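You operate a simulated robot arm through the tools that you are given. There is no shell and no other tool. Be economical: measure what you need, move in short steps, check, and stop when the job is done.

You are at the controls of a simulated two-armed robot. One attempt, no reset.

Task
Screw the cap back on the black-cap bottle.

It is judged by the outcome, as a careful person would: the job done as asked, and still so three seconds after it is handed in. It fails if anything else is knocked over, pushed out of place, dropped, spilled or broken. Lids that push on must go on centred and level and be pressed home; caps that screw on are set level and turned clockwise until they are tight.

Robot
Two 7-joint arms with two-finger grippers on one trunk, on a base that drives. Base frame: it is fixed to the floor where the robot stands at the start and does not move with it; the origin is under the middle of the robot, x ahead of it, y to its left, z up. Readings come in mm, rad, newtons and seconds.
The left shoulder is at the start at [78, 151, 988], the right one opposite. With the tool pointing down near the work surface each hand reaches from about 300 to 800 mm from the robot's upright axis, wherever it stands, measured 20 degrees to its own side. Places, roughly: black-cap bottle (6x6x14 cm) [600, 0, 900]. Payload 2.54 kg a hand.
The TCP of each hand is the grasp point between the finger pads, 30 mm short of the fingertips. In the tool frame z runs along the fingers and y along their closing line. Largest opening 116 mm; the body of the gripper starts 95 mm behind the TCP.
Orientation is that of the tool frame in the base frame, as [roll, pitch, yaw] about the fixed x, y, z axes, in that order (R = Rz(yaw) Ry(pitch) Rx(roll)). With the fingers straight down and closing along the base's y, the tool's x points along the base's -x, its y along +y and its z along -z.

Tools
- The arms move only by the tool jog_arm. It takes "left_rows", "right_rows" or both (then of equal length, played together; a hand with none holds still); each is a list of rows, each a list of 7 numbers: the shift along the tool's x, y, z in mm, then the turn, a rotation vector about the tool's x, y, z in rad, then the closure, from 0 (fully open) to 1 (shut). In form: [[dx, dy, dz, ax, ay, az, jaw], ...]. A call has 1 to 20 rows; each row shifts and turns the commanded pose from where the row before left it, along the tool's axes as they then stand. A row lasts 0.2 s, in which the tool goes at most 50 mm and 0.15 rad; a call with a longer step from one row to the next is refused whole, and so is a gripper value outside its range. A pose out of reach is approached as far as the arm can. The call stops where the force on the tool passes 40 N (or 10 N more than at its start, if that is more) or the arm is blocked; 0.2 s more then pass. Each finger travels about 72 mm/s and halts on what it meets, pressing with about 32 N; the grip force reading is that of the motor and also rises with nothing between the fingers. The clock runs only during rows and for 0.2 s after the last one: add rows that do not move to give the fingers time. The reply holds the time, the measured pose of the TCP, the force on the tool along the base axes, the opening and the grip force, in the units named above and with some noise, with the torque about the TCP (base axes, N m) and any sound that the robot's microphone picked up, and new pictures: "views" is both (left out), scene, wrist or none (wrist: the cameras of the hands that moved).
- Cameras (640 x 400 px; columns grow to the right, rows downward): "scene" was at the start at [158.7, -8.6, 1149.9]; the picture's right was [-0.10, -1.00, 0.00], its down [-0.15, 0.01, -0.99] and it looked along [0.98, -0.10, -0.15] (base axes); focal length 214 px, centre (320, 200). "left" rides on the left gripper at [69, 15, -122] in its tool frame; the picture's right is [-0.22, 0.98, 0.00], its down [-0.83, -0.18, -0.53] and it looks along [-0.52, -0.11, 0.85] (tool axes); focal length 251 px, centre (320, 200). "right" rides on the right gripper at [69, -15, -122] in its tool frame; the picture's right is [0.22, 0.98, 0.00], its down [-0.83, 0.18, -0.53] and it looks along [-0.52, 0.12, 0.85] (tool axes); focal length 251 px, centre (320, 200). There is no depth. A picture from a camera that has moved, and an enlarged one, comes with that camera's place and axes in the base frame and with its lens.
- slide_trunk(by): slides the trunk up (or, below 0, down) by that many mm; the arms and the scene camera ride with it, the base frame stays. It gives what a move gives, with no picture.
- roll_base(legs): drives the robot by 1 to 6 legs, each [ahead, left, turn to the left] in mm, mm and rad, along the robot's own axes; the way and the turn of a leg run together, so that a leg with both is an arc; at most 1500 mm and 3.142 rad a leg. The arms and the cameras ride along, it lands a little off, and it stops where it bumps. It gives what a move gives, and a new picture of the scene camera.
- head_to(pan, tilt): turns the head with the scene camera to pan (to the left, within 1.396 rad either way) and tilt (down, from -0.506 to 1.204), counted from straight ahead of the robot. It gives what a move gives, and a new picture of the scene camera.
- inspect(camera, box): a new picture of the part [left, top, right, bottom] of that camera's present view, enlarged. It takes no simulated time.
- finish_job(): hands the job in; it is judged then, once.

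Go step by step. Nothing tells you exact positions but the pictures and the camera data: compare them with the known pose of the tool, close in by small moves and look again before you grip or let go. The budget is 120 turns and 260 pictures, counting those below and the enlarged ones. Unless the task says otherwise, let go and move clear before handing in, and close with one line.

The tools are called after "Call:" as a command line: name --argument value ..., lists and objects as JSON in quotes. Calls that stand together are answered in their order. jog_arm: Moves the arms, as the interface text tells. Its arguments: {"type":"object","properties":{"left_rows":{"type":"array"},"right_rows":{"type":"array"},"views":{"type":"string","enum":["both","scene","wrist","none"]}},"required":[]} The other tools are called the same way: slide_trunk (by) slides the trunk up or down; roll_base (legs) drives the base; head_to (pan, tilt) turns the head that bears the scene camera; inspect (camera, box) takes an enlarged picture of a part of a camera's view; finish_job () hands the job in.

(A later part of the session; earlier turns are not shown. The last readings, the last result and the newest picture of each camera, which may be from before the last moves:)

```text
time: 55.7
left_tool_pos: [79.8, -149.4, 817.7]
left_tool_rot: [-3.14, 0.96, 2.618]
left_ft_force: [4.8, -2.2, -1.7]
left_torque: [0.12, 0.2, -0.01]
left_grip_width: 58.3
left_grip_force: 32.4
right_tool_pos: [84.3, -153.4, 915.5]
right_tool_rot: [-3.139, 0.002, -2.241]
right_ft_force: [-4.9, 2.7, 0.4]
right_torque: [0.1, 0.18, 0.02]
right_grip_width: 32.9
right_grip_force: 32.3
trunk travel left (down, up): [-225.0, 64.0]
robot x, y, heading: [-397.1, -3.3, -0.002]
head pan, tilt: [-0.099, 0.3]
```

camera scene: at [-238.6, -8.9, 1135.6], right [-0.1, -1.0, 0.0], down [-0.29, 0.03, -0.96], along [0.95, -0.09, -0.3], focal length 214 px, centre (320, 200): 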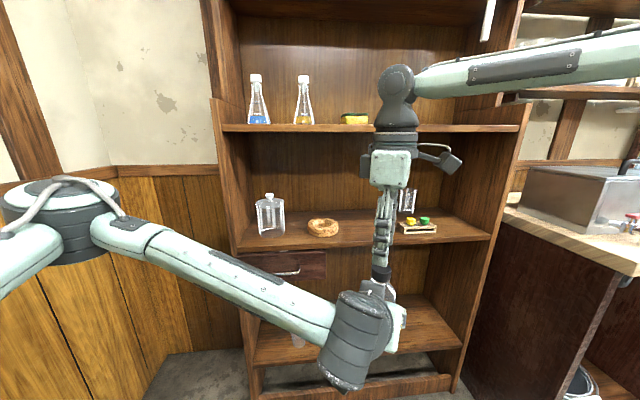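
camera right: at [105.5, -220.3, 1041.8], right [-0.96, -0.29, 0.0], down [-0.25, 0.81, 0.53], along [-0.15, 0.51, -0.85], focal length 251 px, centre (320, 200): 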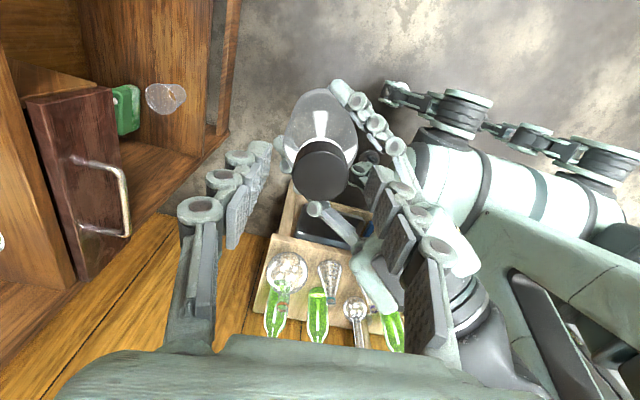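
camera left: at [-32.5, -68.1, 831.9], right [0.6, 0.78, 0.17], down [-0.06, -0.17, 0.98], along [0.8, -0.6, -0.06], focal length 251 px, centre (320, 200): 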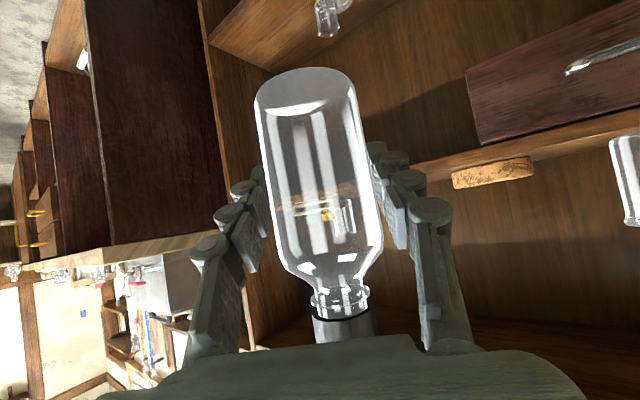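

Stiffness is about 5 N/mm, which puts the cap about 2.6 mm ahead of the TCP. I'll continue turning with a compensating orbit.

Call:
jog_arm --right_rows '[[0, 1, 0, 0, 0, 0, 1], [-0.03, 0.39, 0.1, 0, 0, 0.15, 1], [-0.03, 0.39, 0.1, 0, 0, 0.15, 1], [-0.03, 0.39, 0.1, 0, 0, 0.15, 1], [-0.03, 0.39, 0.1, 0, 0, 0.15, 1], [-0.03, 0.39, 0.1, 0, 0, 0.15, 1], [-0.03, 0.39, 0.1, 0, 0, 0.15, 1], [0, 0, 0, 0, 0, 0, 1]]' --views "none"

Call:
inspect --camera "scene" --box '[320, 210, 440, 300]'

```text
time: 57.5
left_tool_pos: [79.9, -151.2, 818.5]
left_tool_rot: [-3.138, 0.959, 2.619]
left_ft_force: [-6.3, 10.3, -1.2]
left_torque: [-0.28, -0.09, 0.07]
left_grip_width: 57.8
left_grip_force: 32.5
right_tool_pos: [82.6, -151.1, 915.7]
right_tool_rot: [-3.141, 0.003, 3.139]
right_ft_force: [6.7, -10.5, 1.1]
right_torque: [-0.73, -0.52, -0.07]
right_grip_width: 32.8
right_grip_force: 31.5
trunk travel left (down, up): [-225.0, 64.0]
robot x, y, heading: [-396.7, -1.0, 0.002]
head pan, tilt: [-0.099, 0.3]
```

```text
4.44 times, centred on (380, 255) of scene
camera zoom: at [-238.6, -8.9, 1135.6], right [-0.1, -1.0, 0.0], down [-0.29, 0.03, -0.96], along [0.95, -0.09, -0.3], focal length 953 px, centre (53, -44)
```

zoom: 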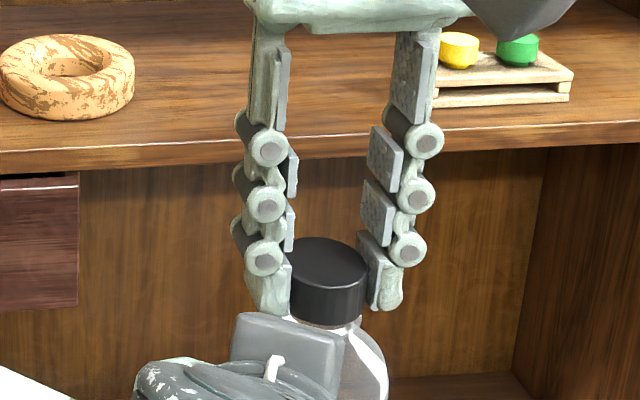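

Call:
jog_arm --right_rows '[[-1.2, -2.0, 0, 0, 0, 0, 1], [0, 0, 0.1, 0, 0, 0.15, 1], [0, 0, 0.1, 0, 0, 0.15, 1], [0, 0, 0.1, 0, 0, 0.15, 1], [0, 0, 0.1, 0, 0, 0.15, 1], [0, 0, 0, 0, 0, 0, 1]]' --views "none"

Call:
inspect --camera "scene" --box '[320, 210, 440, 300]'

```text
time: 58.9
left_tool_pos: [80.2, -151.8, 819.8]
left_tool_rot: [-3.135, 0.964, 2.616]
left_ft_force: [4.4, -12.8, -4.8]
left_torque: [0.58, 0.35, -0.03]
left_grip_width: 57.7
left_grip_force: 32.0
right_tool_pos: [83.0, -153.3, 914.6]
right_tool_rot: [3.138, 0.001, 2.539]
right_ft_force: [-5.4, 11.4, 2.6]
right_torque: [0.62, 0.19, 0.02]
right_grip_width: 32.7
right_grip_force: 32.0
trunk travel left (down, up): [-225.0, 64.0]
robot x, y, heading: [-400.5, 0.5, -0.004]
head pan, tilt: [-0.099, 0.3]
```

```text
4.44 times, centred on (380, 255) of scene
camera zoom: at [-238.6, -8.9, 1135.6], right [-0.1, -1.0, 0.0], down [-0.29, 0.03, -0.96], along [0.95, -0.09, -0.3], focal length 953 px, centre (53, -44)
```

zoom: 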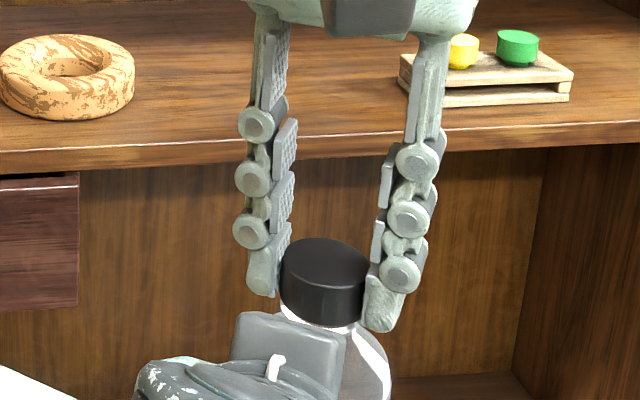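

Call:
jog_arm --right_rows '[[1.0, 0.6, 0, 0, 0, 0, 1], [0, 0, 0.1, 0, 0, 0.15, 1], [0, 0, 0.1, 0, 0, 0.15, 1], [0, 0, 0.1, 0, 0, 0.15, 1], [0, 0, 0.1, 0, 0, 0.15, 1], [0, 0, 0.1, 0, 0, 0.15, 1], [0, 0, 0, 0, 0, 0, 1]]' --views "none"

Call:
inspect --camera "scene" --box '[340, 240, 420, 300]'

```text
time: 60.5
left_tool_pos: [80.6, -150.3, 818.4]
left_tool_rot: [-3.138, 0.959, 2.617]
left_ft_force: [-3.8, -6.1, -2.0]
left_torque: [0.42, -0.32, -0.04]
left_grip_width: 57.7
left_grip_force: 31.7
right_tool_pos: [83.7, -152.2, 915.5]
right_tool_rot: [3.138, 0.0, 1.789]
right_ft_force: [4.5, 6.3, 0.4]
right_torque: [0.14, -0.03, -0.02]
right_grip_width: 32.6
right_grip_force: 32.3
trunk travel left (down, up): [-225.0, 64.0]
robot x, y, heading: [-397.7, -1.9, 0.002]
head pan, tilt: [-0.099, 0.3]
```

```text
6.67 times, centred on (380, 270) of scene
camera zoom: at [-238.6, -8.9, 1135.6], right [-0.1, -1.0, 0.0], down [-0.29, 0.03, -0.96], along [0.95, -0.09, -0.3], focal length 1430 px, centre (-80, -267)
```

zoom: 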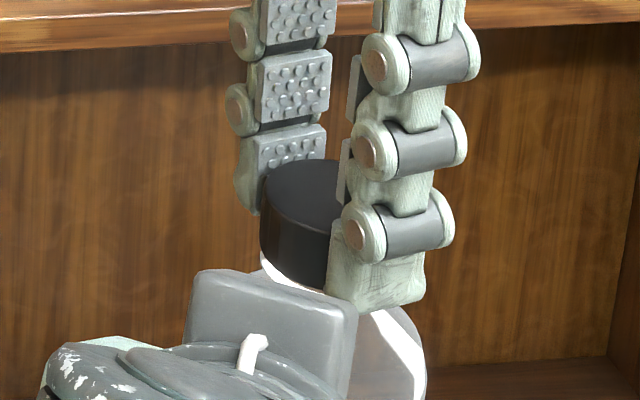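

Call:
jog_arm --right_rows '[[0.5, 0.5, 0, 0, 0, 0, 1], [0, 0, 0.1, 0, 0, 0.15, 1], [0, 0, 0.1, 0, 0, 0.15, 1], [0, 0, 0.1, 0, 0, 0.15, 1], [0, 0, 0.1, 0, 0, 0.15, 1], [0, 0, 0, 0, 0, 0, 1]]' --views "none"

Call:
inspect --camera "scene" --box '[340, 240, 420, 300]'

```text
time: 61.9
left_tool_pos: [79.4, -151.2, 819.0]
left_tool_rot: [-3.137, 0.96, 2.618]
left_ft_force: [-8.7, 2.8, -1.2]
left_torque: [-0.02, -0.64, -0.02]
left_grip_width: 57.7
left_grip_force: 31.8
right_tool_pos: [83.5, -153.1, 913.4]
right_tool_rot: [3.138, -0.001, 1.19]
right_ft_force: [9.4, -2.2, 0.0]
right_torque: [-0.25, -0.23, 0.0]
right_grip_width: 32.8
right_grip_force: 32.0
trunk travel left (down, up): [-225.0, 64.0]
robot x, y, heading: [-399.3, -1.1, -0.001]
head pan, tilt: [-0.099, 0.3]
```

```text
6.67 times, centred on (380, 270) of scene
camera zoom: at [-238.6, -8.9, 1135.6], right [-0.1, -1.0, 0.0], down [-0.29, 0.03, -0.96], along [0.95, -0.09, -0.3], focal length 1430 px, centre (-80, -267)
```

zoom: 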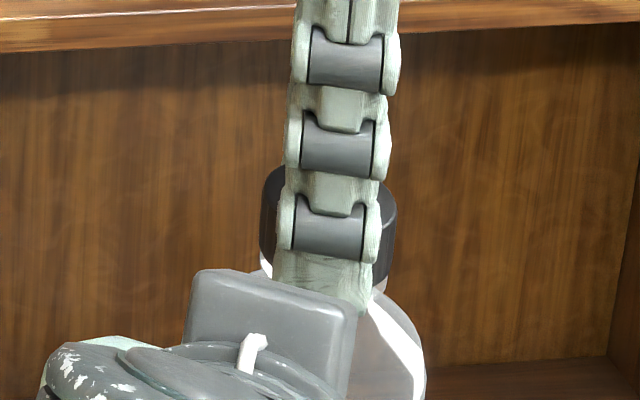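

The cap has visibly dropped about 2 mm, so the thread is advancing. I'll continue clockwise.

Call:
jog_arm --right_rows '[[0, 1.0, 0, 0, 0, 0, 1], [0, 0.15, 0.1, 0, 0, 0.15, 1], [0, 0.15, 0.1, 0, 0, 0.15, 1], [0, 0.15, 0.1, 0, 0, 0.15, 1], [0, 0.15, 0.1, 0, 0, 0.15, 1], [0, 0, 0, 0, 0, 0, 1]]' --views "none"

Call:
inspect --camera "scene" --box '[340, 240, 420, 300]'

```text
time: 63.3
left_tool_pos: [80.9, -149.6, 817.6]
left_tool_rot: [-3.138, 0.959, 2.62]
left_ft_force: [0.2, 0.3, -2.6]
left_torque: [0.01, 0.06, -0.01]
left_grip_width: 58.0
left_grip_force: 32.3
right_tool_pos: [94.0, -260.2, 929.2]
right_tool_rot: [-3.13, -0.006, 0.603]
right_ft_force: [0.2, -0.4, -0.5]
right_torque: [-0.02, 0.04, 0.02]
right_grip_width: 0.0
right_grip_force: 28.3
right hand out of reach, approached as far as the arm can: row 3, 4, 5
trunk travel left (down, up): [-225.0, 64.0]
robot x, y, heading: [-400.0, -2.1, -0.001]
head pan, tilt: [-0.099, 0.3]
```

```text
6.67 times, centred on (380, 270) of scene
camera zoom: at [-238.6, -8.9, 1135.6], right [-0.1, -1.0, 0.0], down [-0.29, 0.03, -0.96], along [0.95, -0.09, -0.3], focal length 1430 px, centre (-80, -267)
```

zoom: 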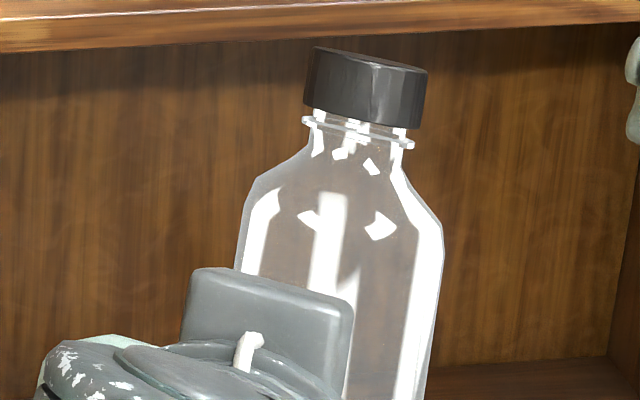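

The right arm ran out of reach and slid off, dragging the bottle up and tilting it in the left grip. It's still held with the cap on, so I'll look carefully.

Call:
jog_arm --right_rows '[[0, 0, -20, 0, 0, 0, 0.45], [0, 0, -20, 0, 0, 0, 0.45], [0, 0, 0, 0, 0, 0, 0.45]]'

Call:
inspect --camera "left" --box '[160, 0, 480, 400]'

Call:
inspect --camera "scene" --box '[320, 220, 440, 320]'

```text
time: 64.1
left_tool_pos: [80.2, -150.7, 818.6]
left_tool_rot: [-3.134, 0.961, 2.618]
left_ft_force: [0.3, 0.7, -2.0]
left_torque: [0.04, 0.04, -0.02]
left_grip_width: 58.2
left_grip_force: 31.7
right_tool_pos: [93.2, -262.6, 972.1]
right_tool_rot: [3.141, -0.002, 0.593]
right_ft_force: [0.0, 0.2, 0.4]
right_torque: [-0.01, 0.0, 0.0]
right_grip_width: 64.0
right_grip_force: 0.0
right hand out of reach, approached as far as the arm can: row 1
trunk travel left (down, up): [-225.0, 64.0]
robot x, y, heading: [-396.4, -1.6, -0.003]
head pan, tilt: [-0.099, 0.3]
camera scene: at [-238.6, -8.9, 1135.6], right [-0.1, -1.0, 0.0], down [-0.29, 0.03, -0.96], along [0.95, -0.09, -0.3], focal length 214 px, centre (320, 200)
camera right: at [141.9, -210.7, 1093.0], right [0.72, -0.69, 0.0], down [-0.58, -0.61, 0.53], along [-0.37, -0.39, -0.85], focal length 251 px, centre (320, 200)
```

scene: 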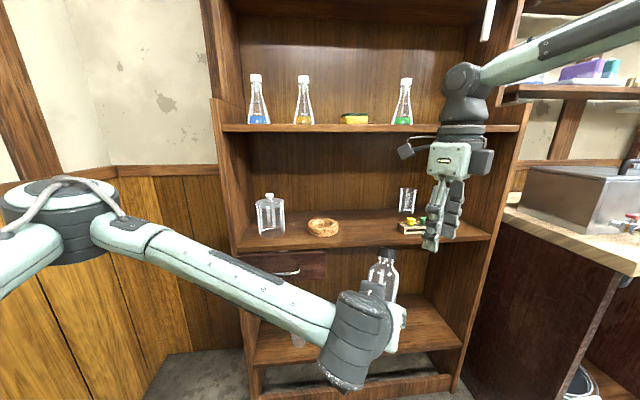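
right: 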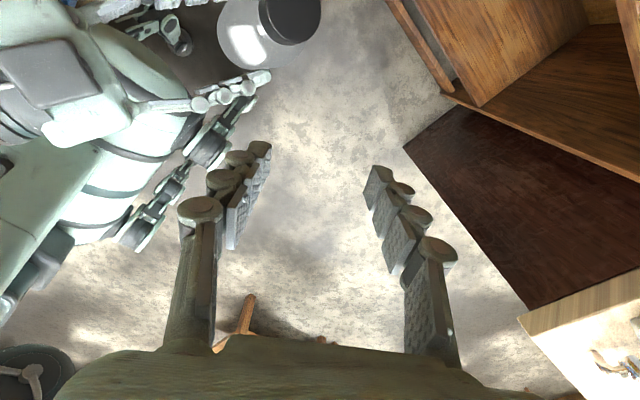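

```text
1.00 times, centred on (320, 200) of left (not enlarged: the box is as wide or as high as the picture)
camera zoom: at [-32.4, -67.9, 832.1], right [0.6, 0.78, 0.17], down [-0.06, -0.17, 0.98], along [0.8, -0.6, -0.06], focal length 251 px, centre (320, 200)
```

zoom: 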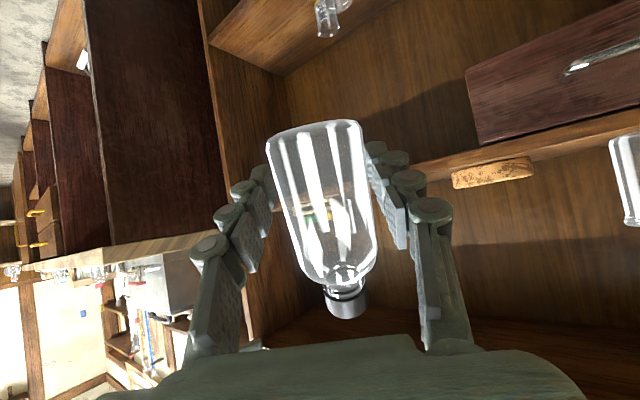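

```text
4.00 times, centred on (380, 270) of scene
camera zoom: at [-238.6, -8.9, 1135.6], right [-0.1, -1.0, 0.0], down [-0.29, 0.03, -0.96], along [0.95, -0.09, -0.3], focal length 858 px, centre (80, -80)
```

zoom: 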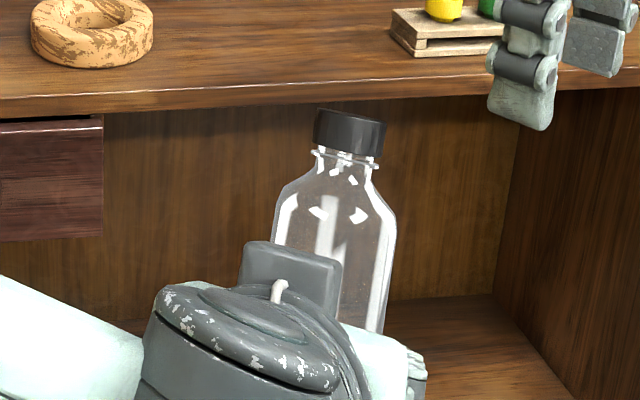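

The bottle leans about 26° away from the left hand and is now gripped near its base. I'll level it by rotating the left hand, then hold it by the cap with the right hand so the left can regrip higher.

Call:
jog_arm --left_rows '[[0, 0, 0, 0, -0.11, 0, 1], [0, 0, 0, 0, -0.11, 0, 1], [0, 0, 0, 0, -0.11, 0, 1], [0, 0, 0, 0, -0.11, 0, 1], [0, 0, 0, 0, 0, 0, 1]]'

Call:
inspect --camera "scene" --box '[320, 220, 440, 320]'

```text
time: 65.3
left_tool_pos: [80.6, -151.3, 819.5]
left_tool_rot: [-3.131, 1.4, 2.626]
left_ft_force: [-1.1, -0.8, -1.9]
left_torque: [0.03, 0.03, 0.05]
left_grip_width: 58.2
left_grip_force: 32.1
right_tool_pos: [92.8, -263.0, 970.7]
right_tool_rot: [3.142, -0.003, 0.594]
right_ft_force: [0.3, -0.2, -0.1]
right_torque: [0.05, 0.0, -0.01]
right_grip_width: 63.9
right_grip_force: 0.0
trunk travel left (down, up): [-225.0, 64.0]
robot x, y, heading: [-397.8, -0.0, -0.001]
head pan, tilt: [-0.099, 0.3]
camera scene: at [-238.8, -8.9, 1135.7], right [-0.1, -1.0, 0.0], down [-0.29, 0.03, -0.96], along [0.95, -0.09, -0.3], focal length 214 px, centre (320, 200)
camera left: at [-26.1, -72.2, 772.4], right [0.52, 0.83, 0.21], down [-0.42, 0.04, 0.91], along [0.74, -0.56, 0.37], focal length 251 px, centre (320, 200)
```

scene: 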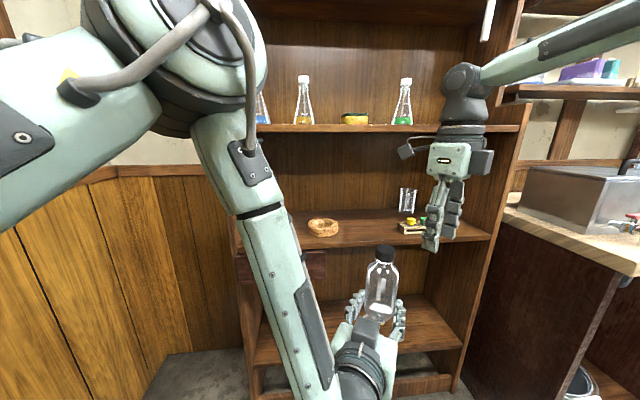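
left: 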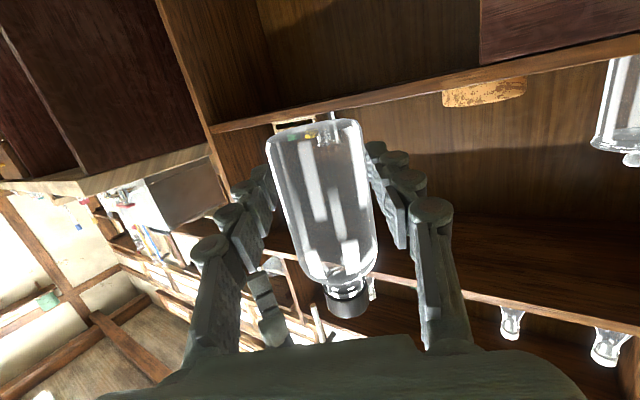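

```text
4.00 times, centred on (380, 270) of scene
camera zoom: at [-238.8, -8.9, 1135.7], right [-0.1, -1.0, 0.0], down [-0.29, 0.03, -0.96], along [0.95, -0.09, -0.3], focal length 858 px, centre (80, -80)
```

zoom: 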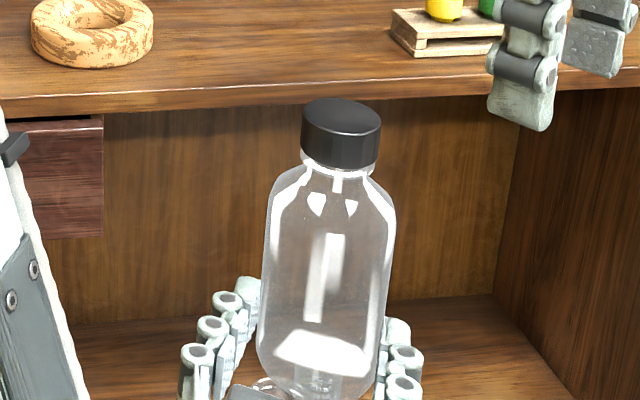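

The bottle is upright again and still held, with the cap at about [99, -163, 933]. I'll unwind the right wrist away from the bottle.

Call:
jog_arm --right_rows '[[0, 0, 0, 0, 0, -0.15, 0.45], [0, 0, 0, 0, 0, -0.15, 0.45], [0, 0, 0, 0, 0, -0.15, 0.45], [0, 0, 0, 0, 0, -0.15, 0.45], [0, 0, 0, 0, 0, -0.15, 0.45], [0, 0, 0, 0, 0, -0.15, 0.45], [0, 0, 0, 0, 0, -0.15, 0.45], [0, 0, 0, 0, 0, -0.15, 0.45], [0, 0, 0, 0, 0, -0.15, 0.45], [0, 0, 0, 0, 0, -0.15, 0.45], [0, 0, 0, 0, 0, -0.15, 0.45], [0, 0, 0, 0, 0, -0.15, 0.45], [0, 0, 0, 0, 0, -0.15, 0.45], [0, 0, 0, 0, 0, -0.15, 0.45], [0, 0, 0, 0, 0, -0.15, 0.45], [0, 0, 0, 0, 0, -0.15, 0.45], [0, 0, 0, 0, 0, -0.15, 0.45], [0, 0, 0, 0, 0, -0.15, 0.45], [0, 0, 0, 0, 0, -0.15, 0.45], [0, 0, 0, 0, 0, 0, 0.45]]' --views "none"

Call:
jog_arm --right_rows '[[0, 0, 0, 0, 0, -0.15, 0.45], [0, 0, 0, 0, 0, -0.15, 0.45], [0, 0, 0, 0, 0, -0.15, 0.45], [0, 0, 0, 0, 0, -0.15, 0.45], [0, 0, 0, 0, 0, -0.15, 0.45], [0, 0, 0, 0, 0, -0.15, 0.45], [0, 0, 0, 0, 0, 0, 0.45]]'

```text
time: 69.5
left_tool_pos: [81.3, -152.1, 820.0]
left_tool_rot: [-3.129, 1.398, 2.627]
left_ft_force: [0.0, 0.0, -0.7]
left_torque: [0.05, 0.06, 0.03]
left_grip_width: 58.1
left_grip_force: 32.0
right_tool_pos: [94.1, -263.0, 969.8]
right_tool_rot: [-3.141, 0.001, -2.838]
right_ft_force: [-0.2, -0.7, 0.1]
right_torque: [-0.01, -0.02, 0.02]
right_grip_width: 63.7
right_grip_force: 0.0
trunk travel left (down, up): [-225.0, 64.0]
robot x, y, heading: [-400.7, 0.2, 0.006]
head pan, tilt: [-0.099, 0.3]
```

```text
time: 71.1
left_tool_pos: [80.6, -152.0, 820.3]
left_tool_rot: [-3.131, 1.398, 2.629]
left_ft_force: [0.6, 0.3, -1.5]
left_torque: [0.01, 0.07, -0.04]
left_grip_width: 58.0
left_grip_force: 32.4
right_tool_pos: [93.0, -261.3, 970.4]
right_tool_rot: [-3.138, -0.001, -1.94]
right_ft_force: [0.2, 0.1, -0.2]
right_torque: [-0.01, 0.01, 0.01]
right_grip_width: 63.7
right_grip_force: 0.0
trunk travel left (down, up): [-225.0, 64.0]
robot x, y, heading: [-397.8, -0.8, -0.001]
head pan, tilt: [-0.099, 0.3]
camera scene: at [-238.6, -8.9, 1135.6], right [-0.1, -1.0, 0.0], down [-0.29, 0.03, -0.96], along [0.95, -0.09, -0.3], focal length 214 px, centre (320, 200)
camera right: at [83.0, -331.8, 1092.3], right [-0.99, 0.15, 0.0], down [0.13, 0.84, 0.53], along [0.08, 0.53, -0.85], focal length 251 px, centre (320, 200)
```

scene: 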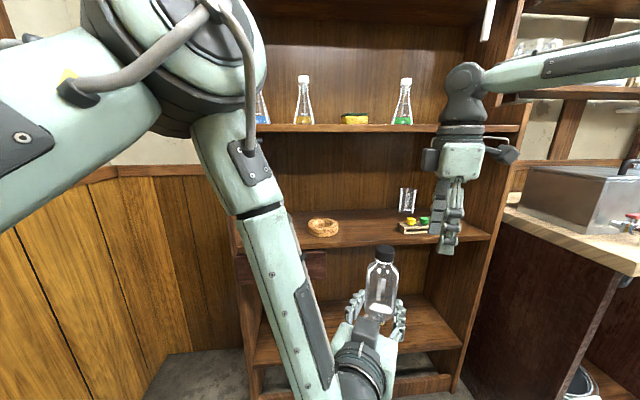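
right: 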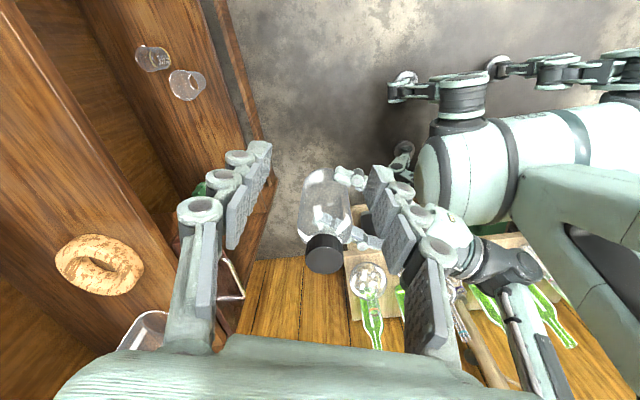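

Call:
inspect --camera "right" --box '[280, 160, 380, 290]'

```text
3.08 times, centred on (330, 225) of right
camera zoom: at [83.0, -331.8, 1092.3], right [-0.99, 0.15, 0.0], down [0.13, 0.84, 0.53], along [0.08, 0.53, -0.85], focal length 774 px, centre (289, 123)
```

zoom: 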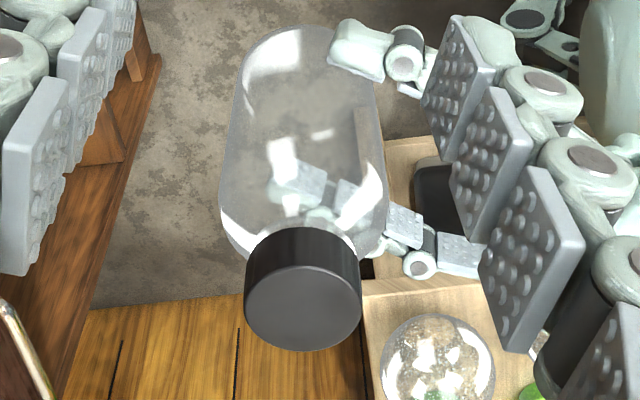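

The cap top is at about [104.5, -166.5, 930]. I'll move the right hand above it.

Call:
jog_arm --right_rows '[[-30.9, 7.7, -6, 0, 0, 0, 0.45], [-30.9, 7.7, -4, 0, 0, 0, 0.45], [-30.9, 7.7, 0, 0, 0, 0, 0.45], [0, 0, 0, 0, 0, 0, 0.45]]' --views "none"

Call:
inspect --camera "right" --box '[220, 80, 420, 230]'

Call:
inspect --camera "scene" --box '[320, 200, 440, 290]'

```text
time: 72.1
left_tool_pos: [81.1, -151.3, 819.5]
left_tool_rot: [-3.128, 1.398, 2.628]
left_ft_force: [0.5, -0.4, -1.2]
left_torque: [0.02, 0.05, -0.03]
left_grip_width: 58.1
left_grip_force: 31.9
right_tool_pos: [106.6, -166.9, 980.4]
right_tool_rot: [-3.14, 0.001, -1.943]
right_ft_force: [-0.7, 0.8, 0.5]
right_torque: [-0.02, 0.04, 0.01]
right_grip_width: 63.8
right_grip_force: 0.1
trunk travel left (down, up): [-225.0, 64.0]
robot x, y, heading: [-402.0, -0.1, 0.001]
head pan, tilt: [-0.099, 0.3]
```

```text
2.67 times, centred on (320, 155) of right
camera zoom: at [95.1, -237.1, 1102.7], right [-0.99, 0.16, 0.0], down [0.13, 0.83, 0.54], along [0.09, 0.53, -0.84], focal length 670 px, centre (320, 320)
```

zoom: 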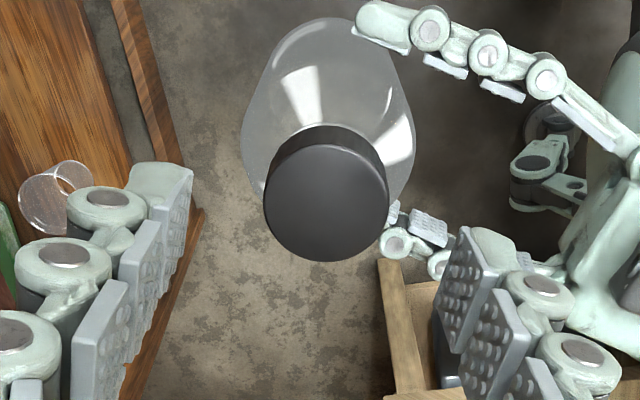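

```text
4.44 times, centred on (380, 245) of scene
camera zoom: at [-238.6, -8.9, 1135.6], right [-0.1, -1.0, 0.0], down [-0.29, 0.03, -0.96], along [0.95, -0.09, -0.3], focal length 953 px, centre (53, 0)
```

zoom: 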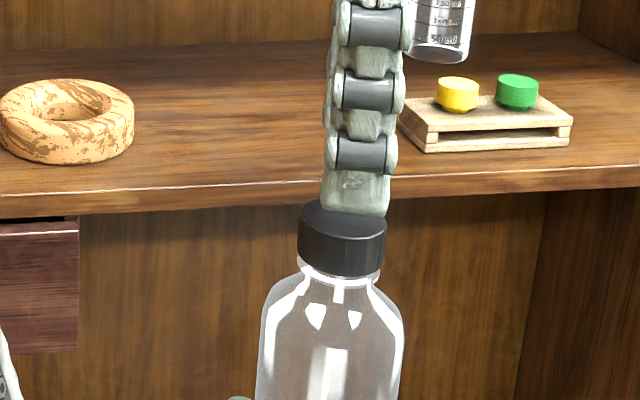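

The cap axis is at about [105.8, -166, 931], right under the hand. I'll descend and grip.

Call:
jog_arm --right_rows '[[-0.5, 1, 17, 0, 0, 0, 0.45], [0, 0, 18, 0, 0, 0, 0.45], [0, 0, 0, 0, 0, 0, 0.45], [0, 0, 0, 0, 0, 0, 1], [0, 0, 0, 0, 0, 0, 1], [0, 0, 0, 0, 0, 0, 1], [0, 0, 0, 0, 0, 0, 1]]' --views "none"

Call:
inspect --camera "scene" --box '[320, 200, 440, 320]'

Call:
inspect --camera "left" --box '[200, 80, 440, 340]'

```text
time: 73.7
left_tool_pos: [80.1, -149.9, 820.6]
left_tool_rot: [-3.129, 1.398, 2.627]
left_ft_force: [3.4, -2.1, -1.4]
left_torque: [0.25, 0.35, -0.02]
left_grip_width: 58.1
left_grip_force: 32.2
right_tool_pos: [104.4, -167.4, 944.4]
right_tool_rot: [-3.139, 0.002, -1.941]
right_ft_force: [-3.6, 1.7, 0.2]
right_torque: [0.08, 0.17, 0.0]
right_grip_width: 32.3
right_grip_force: 32.0
trunk travel left (down, up): [-225.0, 64.0]
robot x, y, heading: [-397.1, -3.0, 0.001]
head pan, tilt: [-0.099, 0.3]
```

```text
3.33 times, centred on (380, 260) of scene
camera zoom: at [-238.6, -8.9, 1135.6], right [-0.1, -1.0, 0.0], down [-0.29, 0.03, -0.96], along [0.95, -0.09, -0.3], focal length 715 px, centre (120, 0)
```

zoom: 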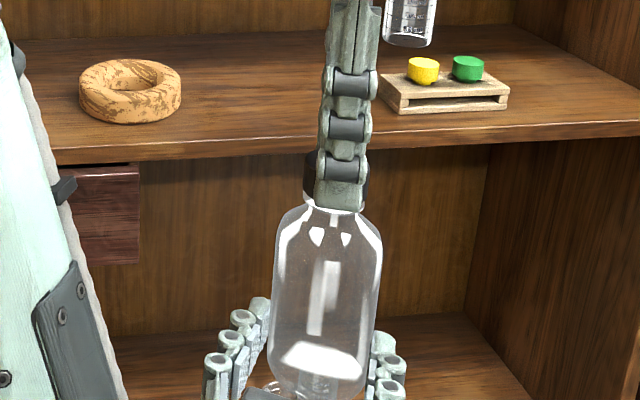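

```text
1.54 times, centred on (320, 210) of left
camera zoom: at [-26.1, -72.4, 772.4], right [0.52, 0.83, 0.21], down [-0.42, 0.04, 0.91], along [0.74, -0.56, 0.37], focal length 387 px, centre (320, 185)
```

zoom: 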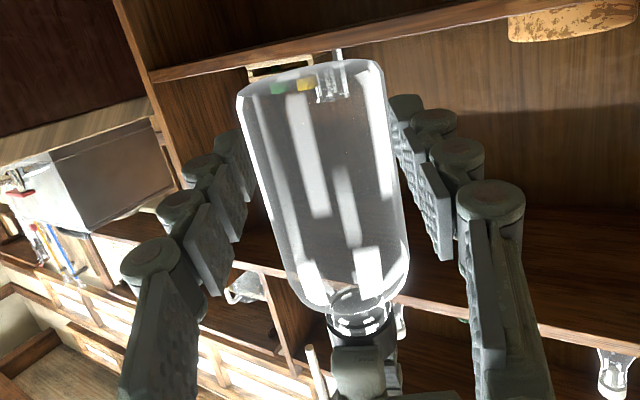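

The cap is gripped. Now I'll open the left hand while the right holds the bottle by the cap, re-pitch the left, and raise it to the bottle's mid-body.

Call:
jog_arm --left_rows '[[0, 0, 0, 0, 0, 0, 0.4], [0, 0, 0, 0, 0, 0, 0.3], [0, 0, 0, 0, 0, 0, 0.3]]' --views "wrist"

Call:
inspect --camera "scene" --box '[320, 200, 440, 320]'

```text
time: 74.5
left_tool_pos: [80.6, -152.2, 819.4]
left_tool_rot: [-3.129, 1.397, 2.629]
left_ft_force: [-1.0, -0.1, 0.3]
left_torque: [0.02, 0.02, 0.03]
left_grip_width: 81.4
left_grip_force: 0.0
right_tool_pos: [105.2, -166.0, 944.9]
right_tool_rot: [-3.141, 0.002, -1.943]
right_ft_force: [-0.2, -0.2, -1.1]
right_torque: [0.01, 0.03, 0.02]
right_grip_width: 32.4
right_grip_force: 31.9
trunk travel left (down, up): [-225.0, 64.0]
robot x, y, heading: [-396.2, 3.8, -0.002]
head pan, tilt: [-0.099, 0.3]
camera left: at [-26.3, -72.4, 772.4], right [0.52, 0.83, 0.21], down [-0.42, 0.04, 0.91], along [0.74, -0.56, 0.37], focal length 251 px, centre (320, 200)
```

left: 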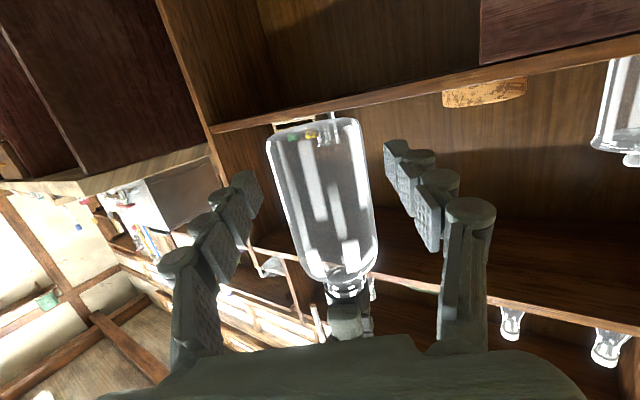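

```text
3.33 times, centred on (380, 260) of scene
camera zoom: at [-238.6, -8.9, 1135.6], right [-0.1, -1.0, 0.0], down [-0.29, 0.03, -0.96], along [0.95, -0.09, -0.3], focal length 715 px, centre (120, 0)
```

zoom: 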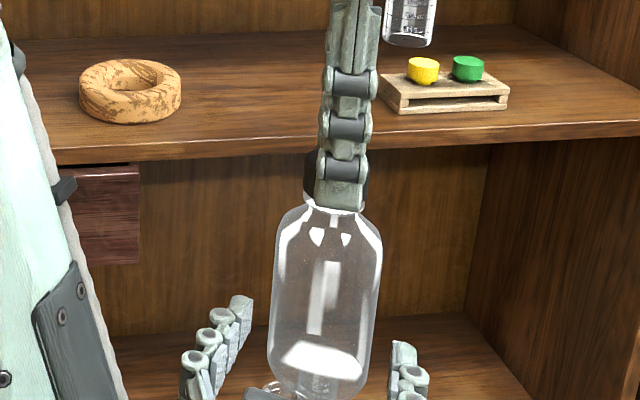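

The bottle hangs steady from the right hand. Next I'll re-pitch and raise the left hand around the mid-body.

Call:
jog_arm --left_rows '[[0, 0, 0, 0, 0.11, 0, 0.3], [0, 0, 0, 0, 0.11, 0, 0.3], [0, 0, 0, 0, 0.11, 0, 0.3], [0, 0, 0, 0, 0.11, 0, 0.3], [-19.5, -0.8, 2.5, 0, 0, 0, 0.3], [-19.5, -0.8, 2.5, 0, 0, 0, 0.3], [0, 0, 0, 0, 0, 0, 0.3]]'

Call:
inspect --camera "scene" --box '[320, 200, 440, 320]'

```text
time: 76.1
left_tool_pos: [102.2, -166.1, 847.4]
left_tool_rot: [-3.138, 0.96, 2.618]
left_ft_force: [0.2, 0.0, -0.1]
left_torque: [0.02, -0.01, 0.01]
left_grip_width: 81.1
left_grip_force: 0.0
right_tool_pos: [105.8, -166.4, 944.9]
right_tool_rot: [-3.139, 0.002, -1.943]
right_ft_force: [-0.6, -0.4, -2.0]
right_torque: [0.01, 0.01, -0.01]
right_grip_width: 32.7
right_grip_force: 32.4
trunk travel left (down, up): [-225.0, 64.0]
robot x, y, heading: [-398.8, -2.8, -0.002]
head pan, tilt: [-0.099, 0.3]
camera scene: at [-238.7, -8.9, 1135.7], right [-0.1, -1.0, 0.0], down [-0.29, 0.03, -0.96], along [0.95, -0.09, -0.3], focal length 214 px, centre (320, 200)
camera left: at [-10.7, -82.5, 861.3], right [0.6, 0.78, 0.17], down [-0.06, -0.17, 0.98], along [0.8, -0.6, -0.06], focal length 251 px, centre (320, 200)
```

scene: 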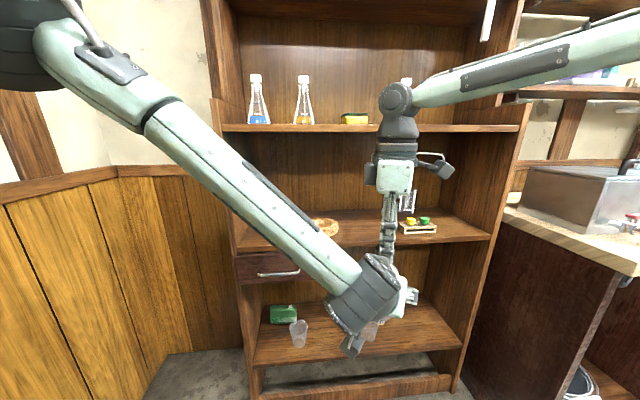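
left: 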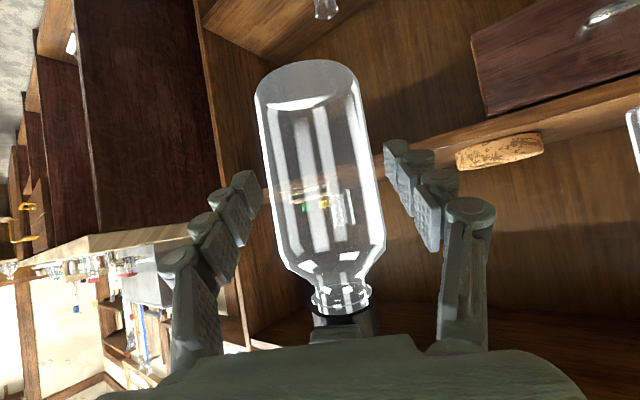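

```text
3.33 times, centred on (380, 260) of scene
camera zoom: at [-238.7, -8.9, 1135.7], right [-0.1, -1.0, 0.0], down [-0.29, 0.03, -0.96], along [0.95, -0.09, -0.3], focal length 715 px, centre (120, 0)
```

zoom: 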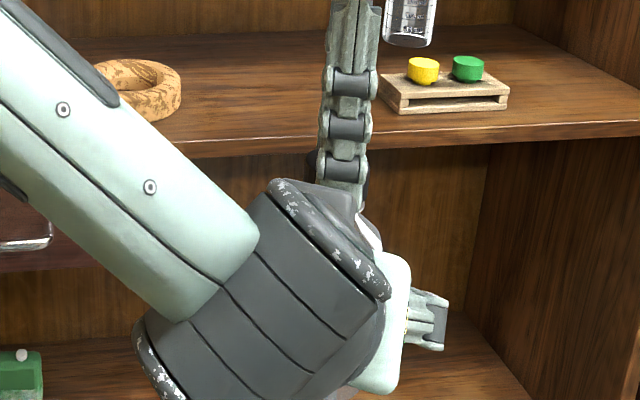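

The left view now matches the original grip. I'll close the left hand.

Call:
jog_arm --left_rows '[[0, 0, 0, 0, 0, 0, 0.45], [0, 0, 0, 0, 0, 0, 0.6], [0, 0, 0, 0, 0, 0, 1], [0, 0, 0, 0, 0, 0, 1], [0, 0, 0, 0, 0, 0, 1]]' --views "wrist"

```text
time: 77.3
left_tool_pos: [102.8, -165.9, 847.9]
left_tool_rot: [-3.138, 0.959, 2.621]
left_ft_force: [0.8, 8.5, 0.7]
left_torque: [-0.45, -0.02, 0.0]
left_grip_width: 57.3
left_grip_force: 31.8
right_tool_pos: [104.6, -167.6, 945.7]
right_tool_rot: [-3.139, 0.0, -1.942]
right_ft_force: [-0.8, -8.0, -2.0]
right_torque: [-0.37, 0.15, 0.01]
right_grip_width: 32.5
right_grip_force: 32.2
trunk travel left (down, up): [-225.0, 64.0]
robot x, y, heading: [-396.7, 1.8, 0.0]
head pan, tilt: [-0.099, 0.3]
camera left: at [-10.5, -82.1, 861.1], right [0.6, 0.78, 0.17], down [-0.06, -0.17, 0.98], along [0.8, -0.6, -0.06], focal length 251 px, centre (320, 200)
```

left: 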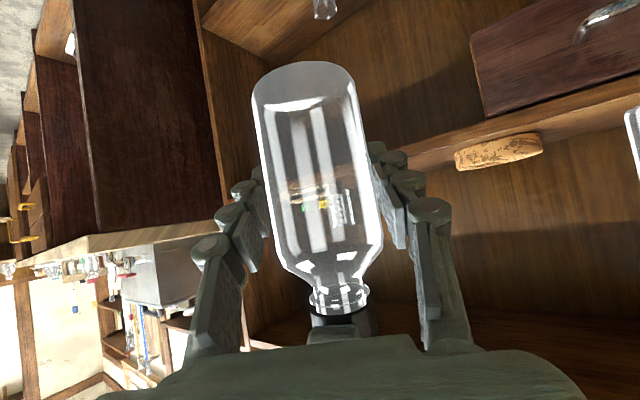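

Call:
jog_arm --right_rows '[[0.9, -0.3, 0, 0, 0, 0, 1], [0, 0, 0.08, 0, 0, 0.15, 1], [0, 0, 0.08, 0, 0, 0.15, 1], [0, 0, 0.08, 0, 0, 0.15, 1], [0, 0, 0.08, 0, 0, 0.15, 1], [0, 0, 0, 0, 0, 0, 1]]' --views "none"

```text
time: 78.7
left_tool_pos: [102.8, -165.7, 849.0]
left_tool_rot: [-3.137, 0.96, 2.618]
left_ft_force: [8.6, -1.9, -0.4]
left_torque: [0.29, 0.4, -0.03]
left_grip_width: 57.3
left_grip_force: 31.9
right_tool_pos: [104.8, -167.2, 944.4]
right_tool_rot: [3.14, 0.003, -2.545]
right_ft_force: [-8.5, 2.4, -1.0]
right_torque: [-0.11, 0.47, 0.05]
right_grip_width: 32.4
right_grip_force: 31.8
trunk travel left (down, up): [-225.0, 64.0]
robot x, y, heading: [-398.3, 3.6, 0.001]
head pan, tilt: [-0.099, 0.3]
```

Call:
jog_arm --right_rows '[[0.5, 0.6, 0, 0, 0, 0, 1], [0, 0.1, 0.08, 0, 0, 0.15, 1], [0, 0.1, 0.08, 0, 0, 0.15, 1], [0, 0.1, 0.08, 0, 0, 0.15, 1], [0, 0.1, 0.08, 0, 0, 0.15, 1], [0, 0, 0, 0, 0, 0, 1]]' --views "none"

Call:
inspect --camera "left" --box '[240, 240, 440, 390]'

```text
time: 80.1
left_tool_pos: [101.1, -166.2, 848.5]
left_tool_rot: [-3.134, 0.959, 2.616]
left_ft_force: [1.5, 1.1, 0.5]
left_torque: [0.0, -0.1, -0.48]
left_grip_width: 57.2
left_grip_force: 32.0
right_tool_pos: [104.2, -168.6, 944.7]
right_tool_rot: [3.141, 0.002, 3.141]
right_ft_force: [-1.1, -0.3, -1.3]
right_torque: [-0.03, 0.17, 0.54]
right_grip_width: 32.2
right_grip_force: 32.1
trunk travel left (down, up): [-225.0, 64.0]
robot x, y, heading: [-398.8, 0.0, -0.002]
head pan, tilt: [-0.099, 0.3]
```

```text
2.67 times, centred on (340, 315) of left
camera zoom: at [-11.1, -82.5, 861.0], right [0.6, 0.78, 0.17], down [-0.06, -0.17, 0.98], along [0.8, -0.6, -0.06], focal length 670 px, centre (267, -107)
```

zoom: 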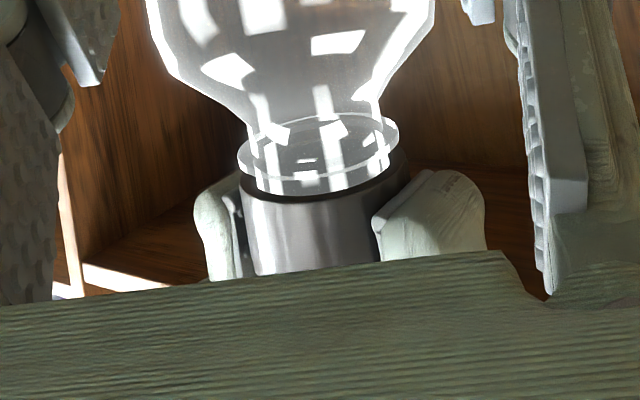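

The turning torque jumped to 0.54 N·m, so the cap is bottoming out. I'll turn a little more to make it snug.

Call:
jog_arm --right_rows '[[0, 0, 0.05, 0, 0, 0.1, 1], [0, 0, 0, 0, 0, 0.1, 1], [0, 0, 0, 0, 0, 0, 1]]' --views "none"

Call:
inspect --camera "left" --box '[240, 240, 440, 390]'

```text
time: 80.9
left_tool_pos: [102.7, -166.1, 848.6]
left_tool_rot: [-3.136, 0.959, 2.617]
left_ft_force: [-2.1, 1.5, -0.7]
left_torque: [-0.11, -0.08, -0.5]
left_grip_width: 57.2
left_grip_force: 31.7
right_tool_pos: [105.6, -166.6, 943.8]
right_tool_rot: [3.14, 0.004, 2.938]
right_ft_force: [1.8, -0.7, -1.0]
right_torque: [-0.04, -0.13, 0.51]
right_grip_width: 32.4
right_grip_force: 32.2
trunk travel left (down, up): [-225.0, 64.0]
robot x, y, heading: [-397.2, 0.8, -0.003]
head pan, tilt: [-0.099, 0.3]
```

```text
2.67 times, centred on (340, 315) of left
camera zoom: at [-11.0, -82.4, 860.9], right [0.6, 0.78, 0.17], down [-0.06, -0.17, 0.98], along [0.8, -0.6, -0.06], focal length 670 px, centre (267, -107)
```

zoom: 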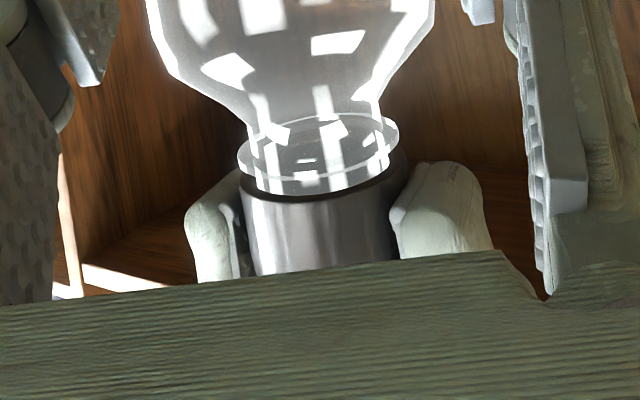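

Call:
jog_arm --right_rows '[[0, 0, 0, 0, 0, 0.12, 1], [0, 0, 0, 0, 0, 0.12, 1], [0, 0, 0, 0, 0, 0.12, 1], [0, 0, 0, 0, 0, 0, 1]]' --views "none"

Call:
jog_arm --right_rows '[[0, 0, 0, 0, 0, 0, 0.5], [0, 0, 0, 0, 0, 0, 0.45], [0, 0, 0, 0, 0, 0, 0.45], [0, 0, -30, 0, 0, 0, 0.45], [0, 0, -30, 0, 0, 0, 0.45], [0, 0, 0, 0, 0, 0, 0.45]]'

Call:
inspect --camera "scene" --box '[340, 200, 440, 280]'

Call:
inspect --camera "left" --box '[240, 240, 440, 390]'

```text
time: 81.9
left_tool_pos: [101.9, -166.0, 847.8]
left_tool_rot: [-3.137, 0.96, 2.618]
left_ft_force: [0.9, -1.8, -0.1]
left_torque: [0.19, 0.07, -0.55]
left_grip_width: 57.2
left_grip_force: 32.4
right_tool_pos: [104.0, -167.4, 943.9]
right_tool_rot: [3.14, 0.001, 2.579]
right_ft_force: [-1.0, 1.3, 0.4]
right_torque: [0.08, 0.01, 0.55]
right_grip_width: 32.5
right_grip_force: 31.8
trunk travel left (down, up): [-225.0, 64.0]
robot x, y, heading: [-394.4, 1.4, -0.001]
head pan, tilt: [-0.099, 0.3]
```

```text
time: 83.3
left_tool_pos: [102.0, -165.5, 848.4]
left_tool_rot: [-3.135, 0.96, 2.618]
left_ft_force: [-0.9, -0.5, -0.7]
left_torque: [0.0, 0.03, 0.0]
left_grip_width: 57.2
left_grip_force: 32.1
right_tool_pos: [104.0, -167.6, 1004.8]
right_tool_rot: [3.141, 0.002, 2.582]
right_ft_force: [0.9, -0.7, -0.8]
right_torque: [0.01, -0.02, 0.01]
right_grip_width: 63.6
right_grip_force: 0.1
trunk travel left (down, up): [-225.0, 64.0]
robot x, y, heading: [-392.8, -0.1, -0.001]
head pan, tilt: [-0.099, 0.3]
camera scene: at [-238.6, -8.9, 1135.6], right [-0.1, -1.0, 0.0], down [-0.29, 0.03, -0.96], along [0.95, -0.09, -0.3], focal length 214 px, centre (320, 200)
camera right: at [38.0, -142.9, 1127.1], right [0.34, 0.94, 0.0], down [0.79, -0.29, 0.54], along [0.5, -0.18, -0.84], focal length 251 px, centre (320, 200)
```

scene: 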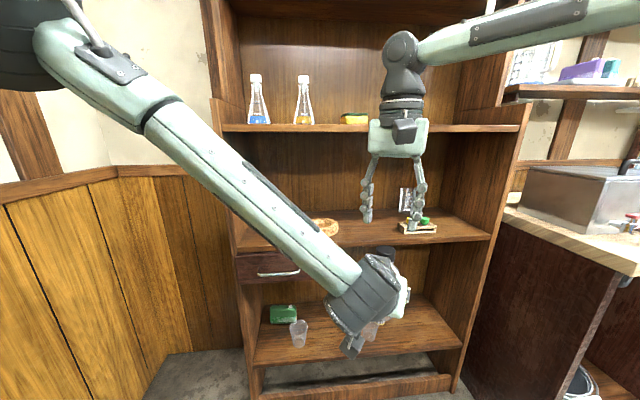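
right: 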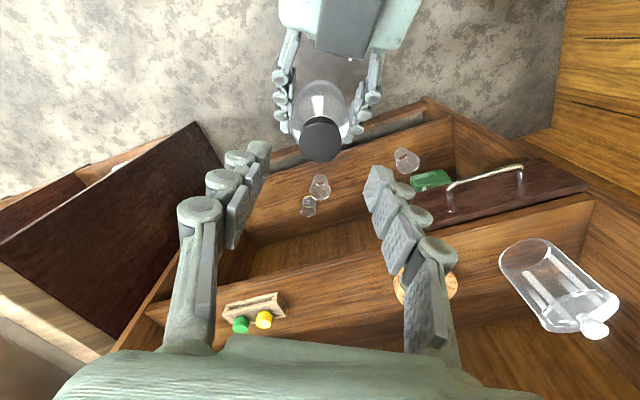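

```text
5.00 times, centred on (390, 240) of scene
camera zoom: at [-238.6, -8.9, 1135.6], right [-0.1, -1.0, 0.0], down [-0.29, 0.03, -0.96], along [0.95, -0.09, -0.3], focal length 1072 px, centre (-30, 0)
```

zoom: 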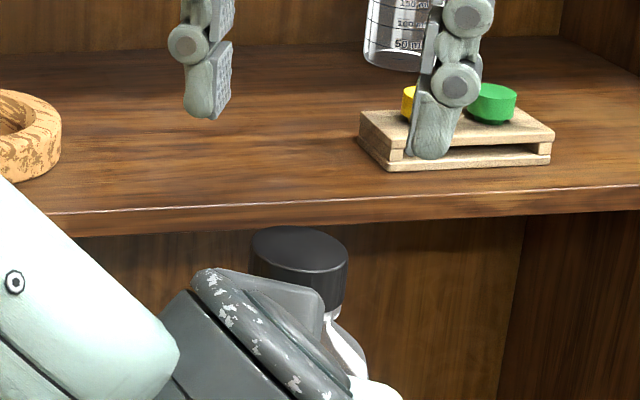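

```text
2.67 times, centred on (340, 315) of left
camera zoom: at [-10.7, -82.4, 861.0], right [0.6, 0.78, 0.17], down [-0.06, -0.17, 0.98], along [0.8, -0.6, -0.06], focal length 670 px, centre (267, -107)
```

zoom: 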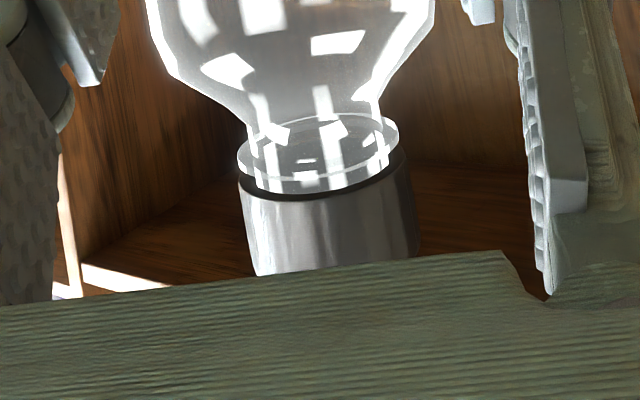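

The cap is on level and tight: torque holds at about 0.55 N·m and it seats near the neck ring. I'll move the right hand clear and start returning the bottle along the reverse path.

Call:
jog_arm --left_rows '[[0, 0, 0, 0, 0, 0, 1], [-9.2, 30.1, -28.2, 0, 0, 0, 1], [-9.2, 30.1, -28.2, 0, 0, 0, 1], [-9.2, 30.1, -28.2, 0, 0, 0, 1], [0, 0, 0, -0.1075, 0, -0.0753, 1], [0, 0, 0, -0.1075, 0, -0.0753, 1], [0, 0, 0, -0.1075, 0, -0.0753, 1], [0, 0, 0, -0.1075, 0, -0.0753, 1], [0, 0, 0, -0.1075, 0, -0.0753, 1], [0, 0, 0, -0.1075, 0, -0.0753, 1], [0, 0, 0, -0.1075, 0, -0.0753, 1], [0, 0, 0, -0.1075, 0, -0.0753, 1], [0, 0, 0, 0, 0, 0, 1]]' --right_rows '[[-8.5, -41.9, 0, 0, 0, 0, 0.45], [-8.5, -41.9, 0, 0, 0, 0, 0.45], [-8.5, -41.9, 0, 0, 0, 0, 0.45], [-8.5, -41.9, 0, 0, 0, 0, 0.45], [0, 0, 0, 0, 0, 0, 0.45], [0, 0, 0, 0, 0, 0, 0.45], [0, 0, 0, 0, 0, 0, 0.45], [0, 0, 0, 0, 0, 0, 0.45], [0, 0, 0, 0, 0, 0, 0.45], [0, 0, 0, 0, 0, 0, 0.45], [0, 0, 0, 0, 0, 0, 0.45], [0, 0, 0, 0, 0, 0, 0.45], [0, 0, 0, 0, 0, 0, 0.45]]'

```text
time: 86.1
left_tool_pos: [101.6, -59.3, 917.8]
left_tool_rot: [-3.138, 0.958, -2.615]
left_ft_force: [0.3, 0.3, -1.2]
left_torque: [-0.02, 0.04, -0.03]
left_grip_width: 57.4
left_grip_force: 32.3
right_tool_pos: [45.7, -326.4, 1004.2]
right_tool_rot: [3.141, 0.003, 2.582]
right_ft_force: [-0.2, 0.1, 0.1]
right_torque: [-0.01, 0.01, -0.01]
right_grip_width: 63.8
right_grip_force: 0.0
trunk travel left (down, up): [-225.0, 64.0]
robot x, y, heading: [-398.7, 2.3, -0.0]
head pan, tilt: [-0.099, 0.3]
camera scene: at [-238.7, -8.8, 1135.7], right [-0.1, -1.0, 0.0], down [-0.29, 0.03, -0.96], along [0.95, -0.09, -0.3], focal length 214 px, centre (320, 200)
camera right: at [-22.5, -302.3, 1126.0], right [0.34, 0.94, 0.0], down [0.79, -0.29, 0.54], along [0.5, -0.18, -0.84], focal length 251 px, centre (320, 200)
camera left: at [-26.4, -116.8, 932.4], right [-0.38, 0.91, 0.17], down [0.12, -0.14, 0.98], along [0.92, 0.4, -0.06], focal length 251 px, centre (320, 200)
```

scene: 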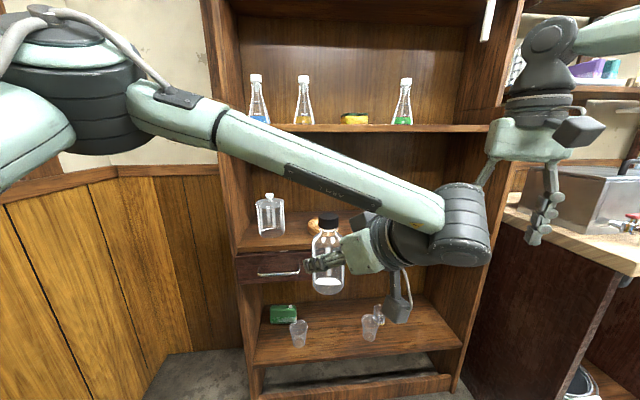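
right: 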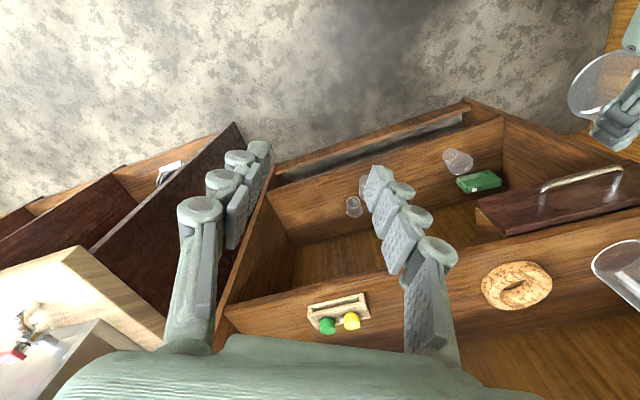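
left: 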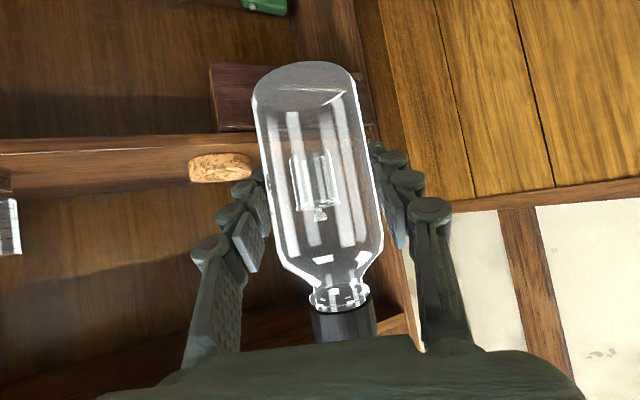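

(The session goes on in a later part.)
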